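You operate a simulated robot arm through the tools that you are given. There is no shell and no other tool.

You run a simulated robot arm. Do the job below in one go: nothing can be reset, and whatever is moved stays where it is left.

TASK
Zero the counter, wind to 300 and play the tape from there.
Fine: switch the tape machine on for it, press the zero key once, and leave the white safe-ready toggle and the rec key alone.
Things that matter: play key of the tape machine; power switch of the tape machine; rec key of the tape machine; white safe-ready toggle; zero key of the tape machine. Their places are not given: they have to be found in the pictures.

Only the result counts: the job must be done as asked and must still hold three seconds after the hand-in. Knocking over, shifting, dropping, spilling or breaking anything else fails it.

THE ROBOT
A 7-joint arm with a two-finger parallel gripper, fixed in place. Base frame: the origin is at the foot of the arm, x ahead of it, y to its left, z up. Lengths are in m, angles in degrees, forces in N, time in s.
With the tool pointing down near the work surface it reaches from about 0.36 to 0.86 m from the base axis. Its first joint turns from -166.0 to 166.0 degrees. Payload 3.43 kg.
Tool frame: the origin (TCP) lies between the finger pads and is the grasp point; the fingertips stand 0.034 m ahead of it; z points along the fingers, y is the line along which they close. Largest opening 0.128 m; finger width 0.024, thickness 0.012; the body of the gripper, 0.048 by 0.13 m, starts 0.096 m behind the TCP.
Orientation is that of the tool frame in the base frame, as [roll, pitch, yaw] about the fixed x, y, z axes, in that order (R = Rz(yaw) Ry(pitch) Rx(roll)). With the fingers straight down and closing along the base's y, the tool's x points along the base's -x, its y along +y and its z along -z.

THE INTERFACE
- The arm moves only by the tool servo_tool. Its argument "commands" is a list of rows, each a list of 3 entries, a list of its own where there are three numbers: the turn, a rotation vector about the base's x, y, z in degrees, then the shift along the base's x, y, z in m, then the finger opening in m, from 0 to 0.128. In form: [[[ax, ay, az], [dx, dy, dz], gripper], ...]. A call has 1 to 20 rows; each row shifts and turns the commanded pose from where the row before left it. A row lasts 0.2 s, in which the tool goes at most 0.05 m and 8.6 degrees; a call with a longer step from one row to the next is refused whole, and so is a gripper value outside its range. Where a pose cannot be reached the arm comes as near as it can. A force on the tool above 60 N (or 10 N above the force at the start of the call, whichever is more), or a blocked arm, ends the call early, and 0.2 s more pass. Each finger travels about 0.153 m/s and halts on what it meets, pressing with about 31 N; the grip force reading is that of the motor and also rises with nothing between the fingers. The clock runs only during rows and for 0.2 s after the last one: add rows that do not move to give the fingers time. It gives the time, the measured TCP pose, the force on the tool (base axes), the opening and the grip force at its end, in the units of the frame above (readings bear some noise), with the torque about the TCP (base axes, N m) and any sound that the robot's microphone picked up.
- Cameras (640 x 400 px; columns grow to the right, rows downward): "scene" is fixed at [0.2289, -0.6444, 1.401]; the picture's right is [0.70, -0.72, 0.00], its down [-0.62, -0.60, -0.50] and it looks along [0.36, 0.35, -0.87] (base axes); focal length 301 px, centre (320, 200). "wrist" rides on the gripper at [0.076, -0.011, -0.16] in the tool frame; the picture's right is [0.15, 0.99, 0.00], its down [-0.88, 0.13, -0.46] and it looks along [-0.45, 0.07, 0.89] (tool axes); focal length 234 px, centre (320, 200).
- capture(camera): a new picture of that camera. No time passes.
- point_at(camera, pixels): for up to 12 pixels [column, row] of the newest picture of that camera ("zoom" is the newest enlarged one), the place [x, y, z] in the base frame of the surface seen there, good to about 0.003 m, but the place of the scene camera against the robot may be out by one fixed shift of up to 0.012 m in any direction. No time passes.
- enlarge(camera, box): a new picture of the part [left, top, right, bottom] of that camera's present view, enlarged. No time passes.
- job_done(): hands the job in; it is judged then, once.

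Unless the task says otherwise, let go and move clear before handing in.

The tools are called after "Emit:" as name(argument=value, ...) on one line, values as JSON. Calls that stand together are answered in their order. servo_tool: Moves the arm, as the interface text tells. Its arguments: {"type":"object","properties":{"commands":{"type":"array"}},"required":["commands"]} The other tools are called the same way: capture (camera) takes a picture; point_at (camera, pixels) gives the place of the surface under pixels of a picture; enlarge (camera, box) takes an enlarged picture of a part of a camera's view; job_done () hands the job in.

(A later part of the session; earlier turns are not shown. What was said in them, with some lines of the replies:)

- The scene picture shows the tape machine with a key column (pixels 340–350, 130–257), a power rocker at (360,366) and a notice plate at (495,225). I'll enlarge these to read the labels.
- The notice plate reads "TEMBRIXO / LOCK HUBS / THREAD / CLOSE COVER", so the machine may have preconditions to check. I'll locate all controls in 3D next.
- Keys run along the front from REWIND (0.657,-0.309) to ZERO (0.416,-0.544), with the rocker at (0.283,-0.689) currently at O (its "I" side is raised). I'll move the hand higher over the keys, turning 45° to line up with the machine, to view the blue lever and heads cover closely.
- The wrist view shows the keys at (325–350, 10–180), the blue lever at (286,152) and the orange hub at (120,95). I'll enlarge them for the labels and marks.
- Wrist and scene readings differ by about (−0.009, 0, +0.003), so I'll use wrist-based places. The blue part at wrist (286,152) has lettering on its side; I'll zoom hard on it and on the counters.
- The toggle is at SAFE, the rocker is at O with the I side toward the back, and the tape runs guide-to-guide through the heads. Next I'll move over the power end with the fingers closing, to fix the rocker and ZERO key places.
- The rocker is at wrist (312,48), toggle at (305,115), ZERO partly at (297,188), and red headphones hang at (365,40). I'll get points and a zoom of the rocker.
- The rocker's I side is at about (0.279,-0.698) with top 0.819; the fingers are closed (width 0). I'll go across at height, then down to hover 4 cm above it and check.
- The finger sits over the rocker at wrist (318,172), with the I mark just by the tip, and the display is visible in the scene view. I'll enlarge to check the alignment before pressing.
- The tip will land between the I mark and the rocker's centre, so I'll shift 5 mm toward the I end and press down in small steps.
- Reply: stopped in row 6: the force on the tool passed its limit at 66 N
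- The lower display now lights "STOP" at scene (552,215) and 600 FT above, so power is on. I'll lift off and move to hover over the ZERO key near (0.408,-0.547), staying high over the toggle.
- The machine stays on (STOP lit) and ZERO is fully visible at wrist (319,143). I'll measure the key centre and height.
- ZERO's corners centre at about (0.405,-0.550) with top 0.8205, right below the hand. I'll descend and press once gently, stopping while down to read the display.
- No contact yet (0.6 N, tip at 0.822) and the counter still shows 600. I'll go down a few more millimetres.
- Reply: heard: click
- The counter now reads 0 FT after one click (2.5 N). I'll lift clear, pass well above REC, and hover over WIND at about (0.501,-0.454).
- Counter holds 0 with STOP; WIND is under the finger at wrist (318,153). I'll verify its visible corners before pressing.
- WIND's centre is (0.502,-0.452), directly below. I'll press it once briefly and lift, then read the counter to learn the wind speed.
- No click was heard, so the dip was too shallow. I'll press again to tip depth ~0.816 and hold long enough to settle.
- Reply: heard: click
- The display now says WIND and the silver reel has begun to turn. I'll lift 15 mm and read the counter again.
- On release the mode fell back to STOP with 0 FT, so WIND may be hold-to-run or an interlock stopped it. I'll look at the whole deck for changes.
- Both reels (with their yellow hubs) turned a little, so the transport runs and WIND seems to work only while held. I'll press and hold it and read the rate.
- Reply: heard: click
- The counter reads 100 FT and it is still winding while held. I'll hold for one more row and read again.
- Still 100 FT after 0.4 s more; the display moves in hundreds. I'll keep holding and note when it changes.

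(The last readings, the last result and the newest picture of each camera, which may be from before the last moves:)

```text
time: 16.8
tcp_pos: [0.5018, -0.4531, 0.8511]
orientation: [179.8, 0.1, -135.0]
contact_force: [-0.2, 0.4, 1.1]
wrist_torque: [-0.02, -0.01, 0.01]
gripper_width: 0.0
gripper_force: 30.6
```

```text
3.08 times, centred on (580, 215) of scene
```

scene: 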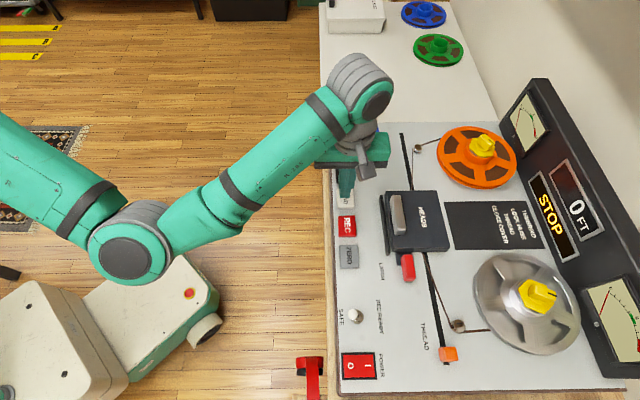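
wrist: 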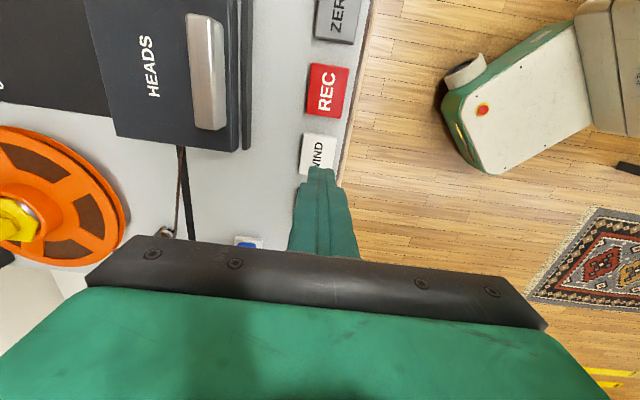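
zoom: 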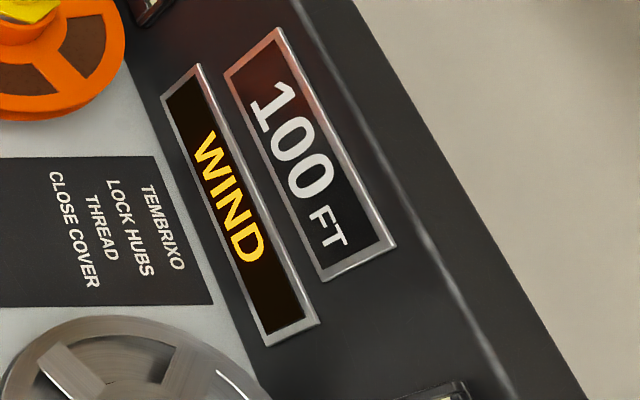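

Still 100 FT in WIND mode, with the silver spoke moving slowly. I'll continue holding.

Emit:
servo_tool(commands=[[[0, 0, 0], [0, 0, 0], 0.0]])

Emit:
enlarge(camera="scene", box=[520, 150, 640, 280])

```text
time: 17.2
tcp_pos: [0.5012, -0.4521, 0.8514]
orientation: [179.9, 0.1, -135.0]
contact_force: [1.2, 0.0, 3.3]
wrist_torque: [0.03, -0.04, 0.0]
gripper_width: 0.0
gripper_force: 30.9
```

```text
3.08 times, centred on (580, 215) of scene
```

zoom: 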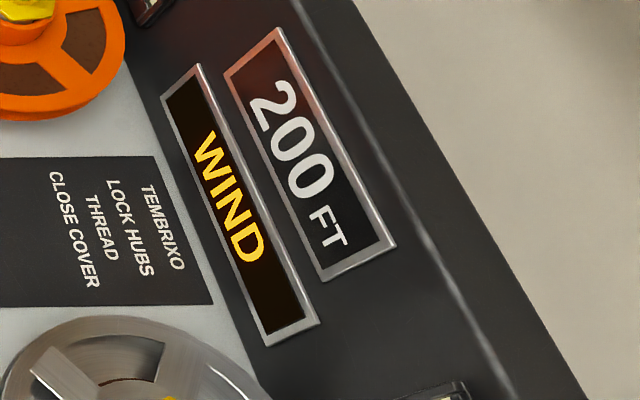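

It changed to 200 FT between 16.8 and 17.2 s. I'll continue in 0.4 s steps to catch the change to 300.

Emit:
servo_tool(commands=[[[0, 0, 0], [0, 0, 0], 0.0]])

Emit:
enlarge(camera="scene", box=[520, 150, 640, 280])

```text
time: 17.6
tcp_pos: [0.5006, -0.4525, 0.8518]
orientation: [179.9, 0.2, -135.0]
contact_force: [1.4, -0.1, 3.5]
wrist_torque: [0.0, -0.01, -0.02]
gripper_width: 0.0
gripper_force: 31.0
```

```text
3.08 times, centred on (580, 215) of scene
```

zoom: 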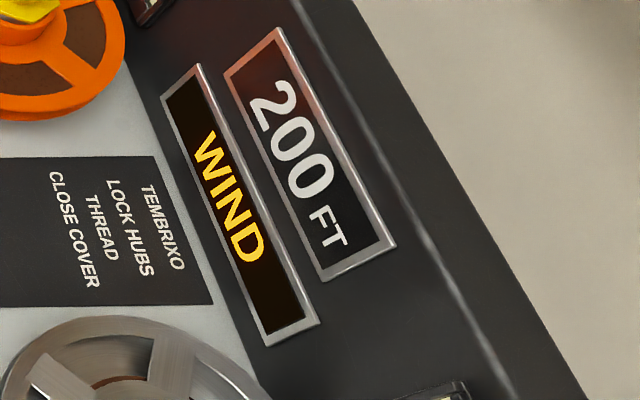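

Still 200 FT at 17.6 s with WIND lit. Holding another step.

Emit:
servo_tool(commands=[[[0, 0, 0], [0, 0, 0], 0.0]])

Emit:
enlarge(camera="scene", box=[520, 150, 640, 280])

```text
time: 18.0
tcp_pos: [0.501, -0.4534, 0.85]
orientation: [179.8, 0.2, -135.0]
contact_force: [0.4, 0.8, 2.9]
wrist_torque: [-0.02, -0.05, 0.01]
gripper_width: 0.0
gripper_force: 31.2
```

```text
3.08 times, centred on (580, 215) of scene
```

zoom: 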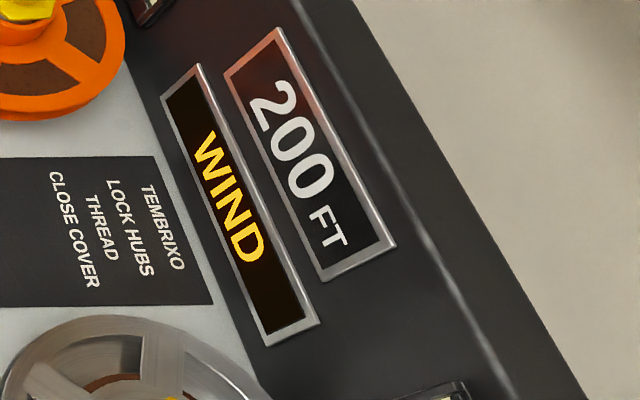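

200 FT again at 18.0 s; the period looks like 1.2–1.4 s per hundred. One more step.

Emit:
servo_tool(commands=[[[0, 0, 0], [0, 0, 0], 0.0]])

Emit:
enlarge(camera="scene", box=[520, 150, 640, 280])

```text
time: 18.4
tcp_pos: [0.5012, -0.4527, 0.8507]
orientation: [179.9, 0.2, -135.1]
contact_force: [0.1, -0.3, 1.9]
wrist_torque: [0.03, 0.0, -0.02]
gripper_width: 0.0
gripper_force: 30.2
```

```text
3.08 times, centred on (580, 215) of scene
```

zoom: 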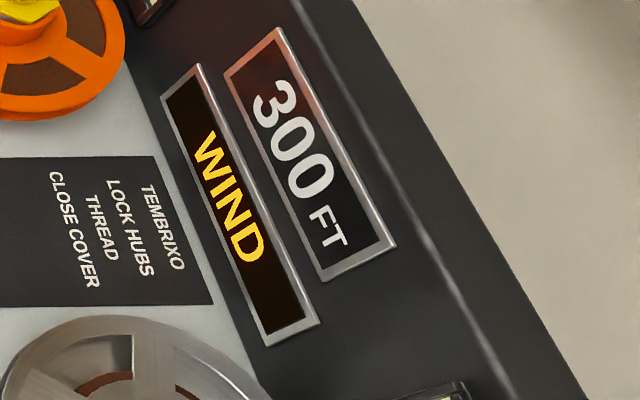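

The counter just became 300 FT at 18.4 s. I'll lift off right away so the tape stops here.

Emit:
servo_tool(commands=[[[0, 0, 0], [0, 0, 0.04], 0.0]])

Emit:
capture(camera="scene")

Emit:
enlarge(camera="scene", box=[520, 150, 640, 280])

```text
time: 18.8
tcp_pos: [0.5007, -0.4525, 0.8905]
orientation: [179.9, 0.1, -135.0]
contact_force: [0.0, 0.8, 0.2]
wrist_torque: [-0.04, 0.0, 0.0]
gripper_width: 0.0
gripper_force: 30.9
```

```text
taken
```

scene: 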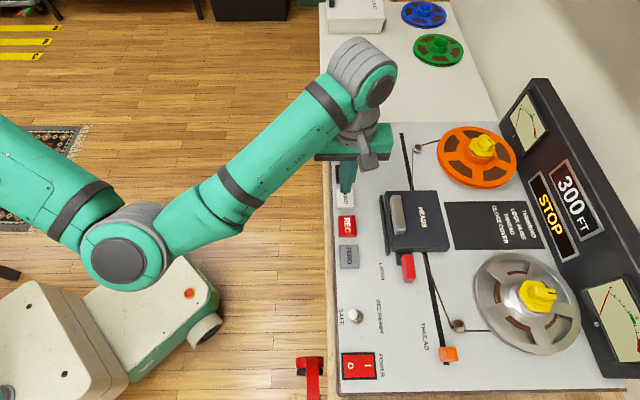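

```text
3.08 times, centred on (580, 215) of scene
```

zoom: 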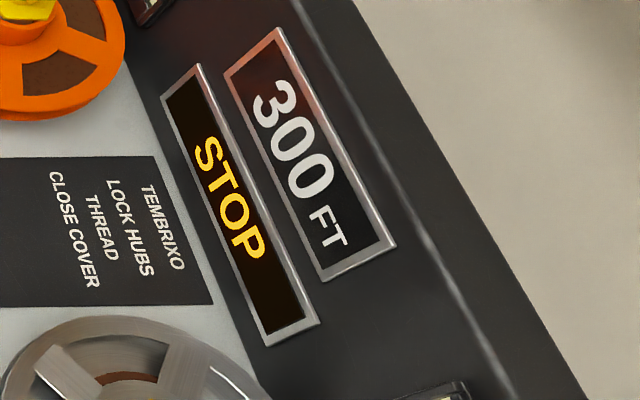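

It shows STOP and 300 FT. Now I'll go up and over to hover above PLAY at about (0.597,-0.358).

Emit:
servo_tool(commands=[[[0, 0, 0], [0, 0, 0.03], 0.0], [[0, 0, 0], [0.032, 0.0315, 0], 0.0], [[0, 0, 0], [0.032, 0.0315, 0], 0.0], [[0, 0, 0], [0.032, 0.0315, 0], 0.0], [[0, 0, 0], [0, 0, 0], 0.0]])

Emit:
capture(camera="wrist")

Emit:
enlarge(camera="wrist", box=[220, 110, 380, 230])

Emit:
enlarge(camera="scene", box=[520, 150, 640, 280])

```text
time: 20.0
tcp_pos: [0.5956, -0.357, 0.9217]
orientation: [179.9, 0.1, -135.0]
contact_force: [0.0, -0.2, 0.1]
wrist_torque: [-0.04, -0.04, 0.02]
gripper_width: 0.0
gripper_force: 31.6
```

```text
taken
```

wrist: 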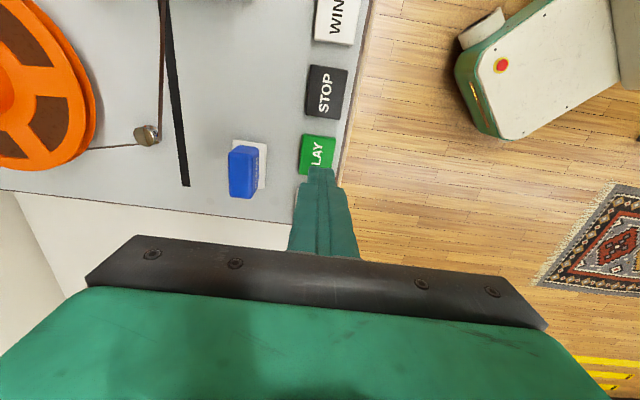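

```text
3.33 times, centred on (300, 170) of wrist
```

zoom: 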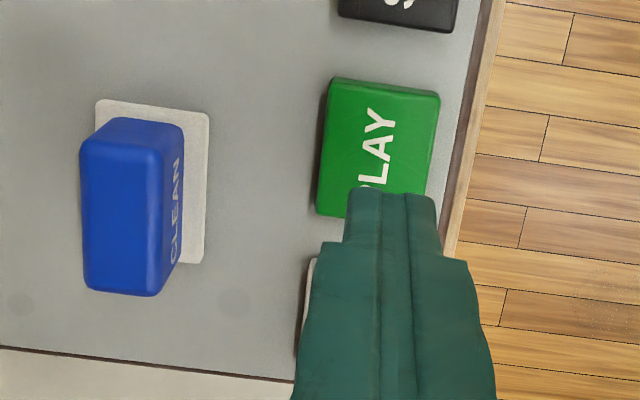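

```text
3.08 times, centred on (580, 215) of scene
```

zoom: 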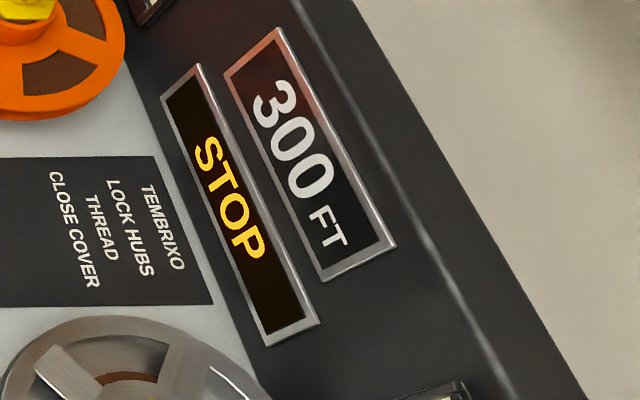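

PLAY is under the finger at wrist (317,155), the blue block is only a "CLEAN" pad, and the counter holds 300. I'll check PLAY's corners.

Emit:
point_at(camera="wrist", pixels=[[304, 136], [334, 140], [302, 171], [315, 148]])

```text
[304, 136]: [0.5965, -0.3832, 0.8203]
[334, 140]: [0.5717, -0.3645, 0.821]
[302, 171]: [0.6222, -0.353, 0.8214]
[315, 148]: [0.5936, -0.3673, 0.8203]
```

PLAY's centre is about (0.597,-0.359), matching the hand. I'll press it to the same depth that clicked before and read the display.

Emit:
servo_tool(commands=[[[0, 0, 0], [0.001, -0.001, -0.045], 0.0], [[0, 0, 0], [0, 0, -0.013], 0.0], [[0, 0, 0], [0, 0, -0.008], 0.0], [[0, 0, 0], [0, 0, -0.0055], 0.0], [[0, 0, 0], [0, 0, 0], 0.0]])

Emit:
enlarge(camera="scene", box=[520, 150, 640, 280])

```text
time: 21.2
tcp_pos: [0.5968, -0.3599, 0.8496]
orientation: [179.9, 0.1, -135.1]
contact_force: [1.8, -1.6, 4.2]
wrist_torque: [-0.05, -0.04, 0.03]
gripper_width: 0.0
gripper_force: 31.4
heard: click
```

```text
3.08 times, centred on (580, 215) of scene
```

zoom: 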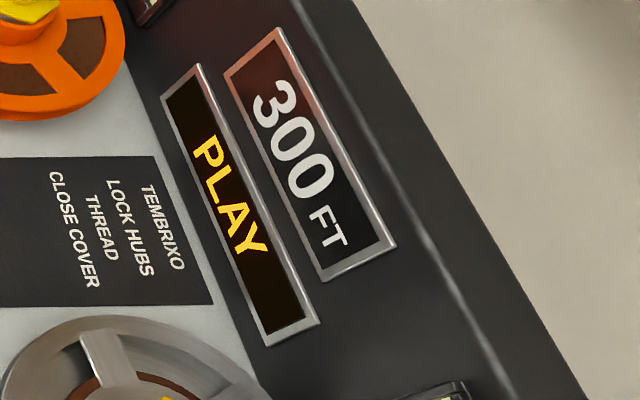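

A click was heard and the display reads PLAY at 300 FT. I'll lift straight up and move clear toward the robot, then check it keeps playing.

Emit:
servo_tool(commands=[[[0, 0, 0], [0, 0, 0.03], 0.0], [[0, 0, 0], [0, 0, 0.045], 0.0], [[0, 0, 0], [0, 0, 0.045], 0.0], [[0, 0, 0], [-0.03, 0.03, 0], 0.0], [[0, 0, 0], [-0.03, 0.03, 0], 0.0], [[0, 0, 0], [0, 0, 0], 0.0]])

Emit:
capture(camera="scene")

Emit:
enlarge(camera="scene", box=[520, 150, 640, 280])

Emit:
enlarge(camera="scene", box=[380, 120, 600, 370])

```text
time: 22.6
tcp_pos: [0.5391, -0.2993, 0.9697]
orientation: [179.8, 0.1, -134.9]
contact_force: [0.3, -0.2, 0.3]
wrist_torque: [0.02, 0.07, 0.02]
gripper_width: 0.0002
gripper_force: 30.8
```

```text
taken
```

scene: 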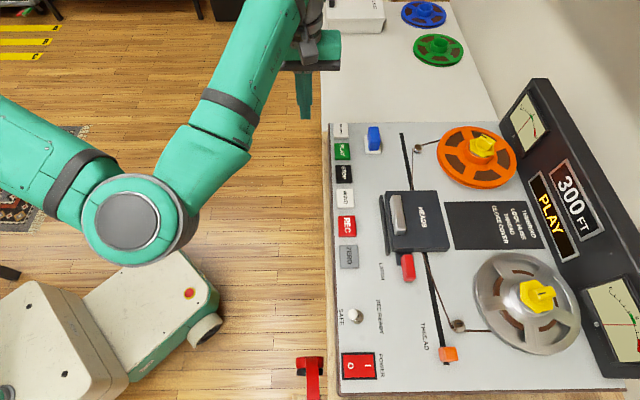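

```text
3.08 times, centred on (580, 215) of scene
```

zoom: 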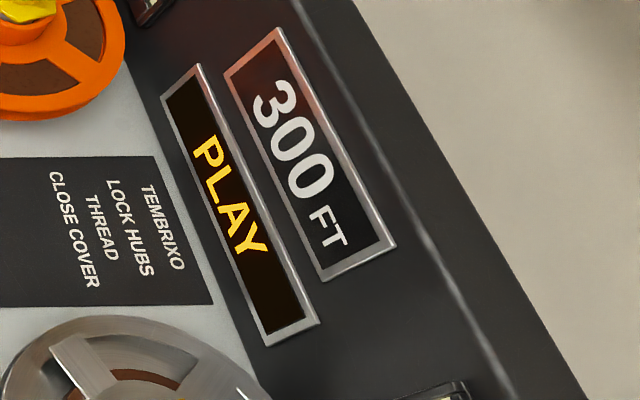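

```text
1.60 times, centred on (490, 245) of scene
```

zoom: 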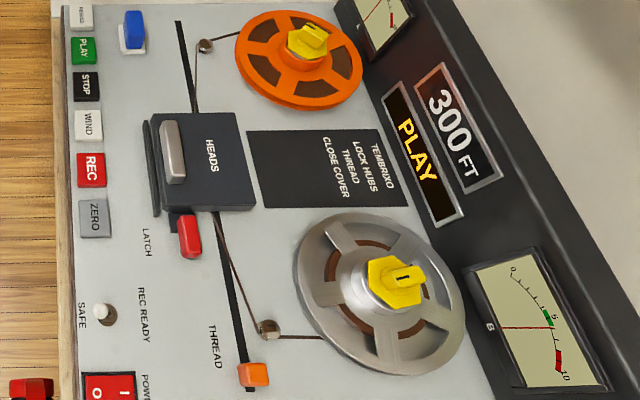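

It keeps playing at 300 FT with the meters deflecting, the toggle still at SAFE and REC untouched. I'll wait a couple of seconds clear of the machine to confirm that it holds.

Emit:
servo_tool(commands=[[[0, 0, 0], [-0.02, 0.02, 0.01], 0.0], [[0, 0, 0], [0, 0, 0], 0.0], [[0, 0, 0], [0, 0, 0], 0.0], [[0, 0, 0], [0, 0, 0], 0.0], [[0, 0, 0], [0, 0, 0], 0.0], [[0, 0, 0], [0, 0, 0], 0.0], [[0, 0, 0], [0, 0, 0], 0.0], [[0, 0, 0], [0, 0, 0], 0.0]])

Emit:
capture(camera="scene")

Emit:
enlarge(camera="scene", box=[380, 120, 600, 370])

```text
time: 24.4
tcp_pos: [0.5163, -0.2791, 0.9782]
orientation: [179.7, 0.1, -135.0]
contact_force: [-0.2, -0.2, -0.1]
wrist_torque: [-0.01, 0.02, -0.04]
gripper_width: 0.0001
gripper_force: 30.9
```

```text
taken
```

scene: 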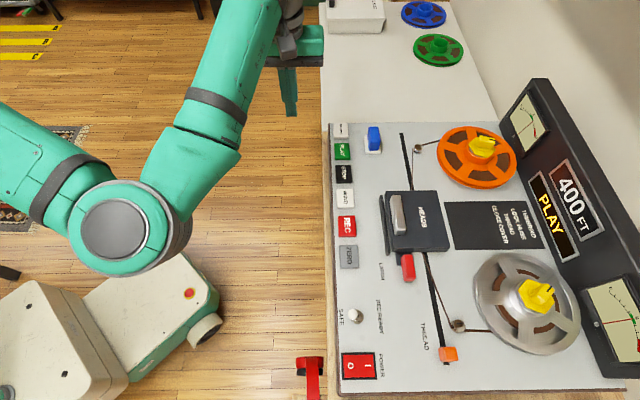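

```text
1.60 times, centred on (490, 245) of scene
```

zoom: 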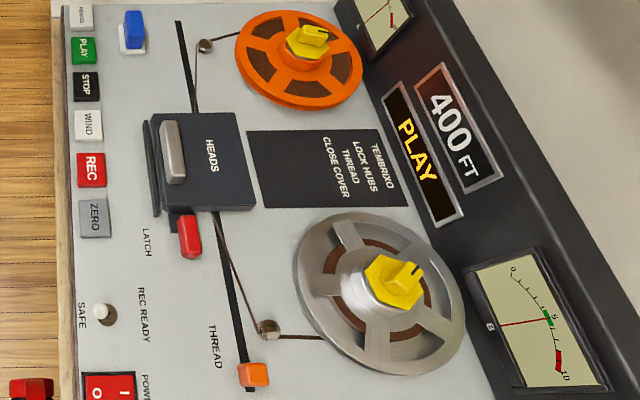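

The tape is still in PLAY, and the counter at scene (570,195) has moved from 300 to 400 FT. That is expected, because play started when it read 300 and the tape is running on. Power is on, ZERO clicked once, the toggle is at SAFE, REC is untouched and the hand is clear, so I'm handing in.

Emit:
job_done()

```text
The job is handed in.
```

The tape machine is on and playing, started with the counter at 300 FT. I've handed the job in, but no verdict came back.

- **Power:** I pressed the I side of the power switch, and the display lit up with STOP. That press reached 66 N, just over the force limit, so the move stopped early. Nothing looked shifted in the pictures afterwards.
- **Zero:** I pressed the zero key once, and the counter went from 600 to 0 FT.
- **Wind:** The wind key only runs while held. A first dip was too shallow to register, and a short press turned the reels without moving the counter off 0. I then held the key until the counter showed 300 FT and let go, and it stopped there.
- **Play:** I pressed play once at 300 FT. The display showed PLAY and kept showing it after I lifted off.
- **Left alone:** I didn't touch the white toggle, which is still at SAFE, or the rec key.

The counter only shows whole hundreds, so the tape could have been tens of feet off 300 when play started. By the time I handed in, it read 400 FT because the tape was still playing. The hand is clear of the machine.
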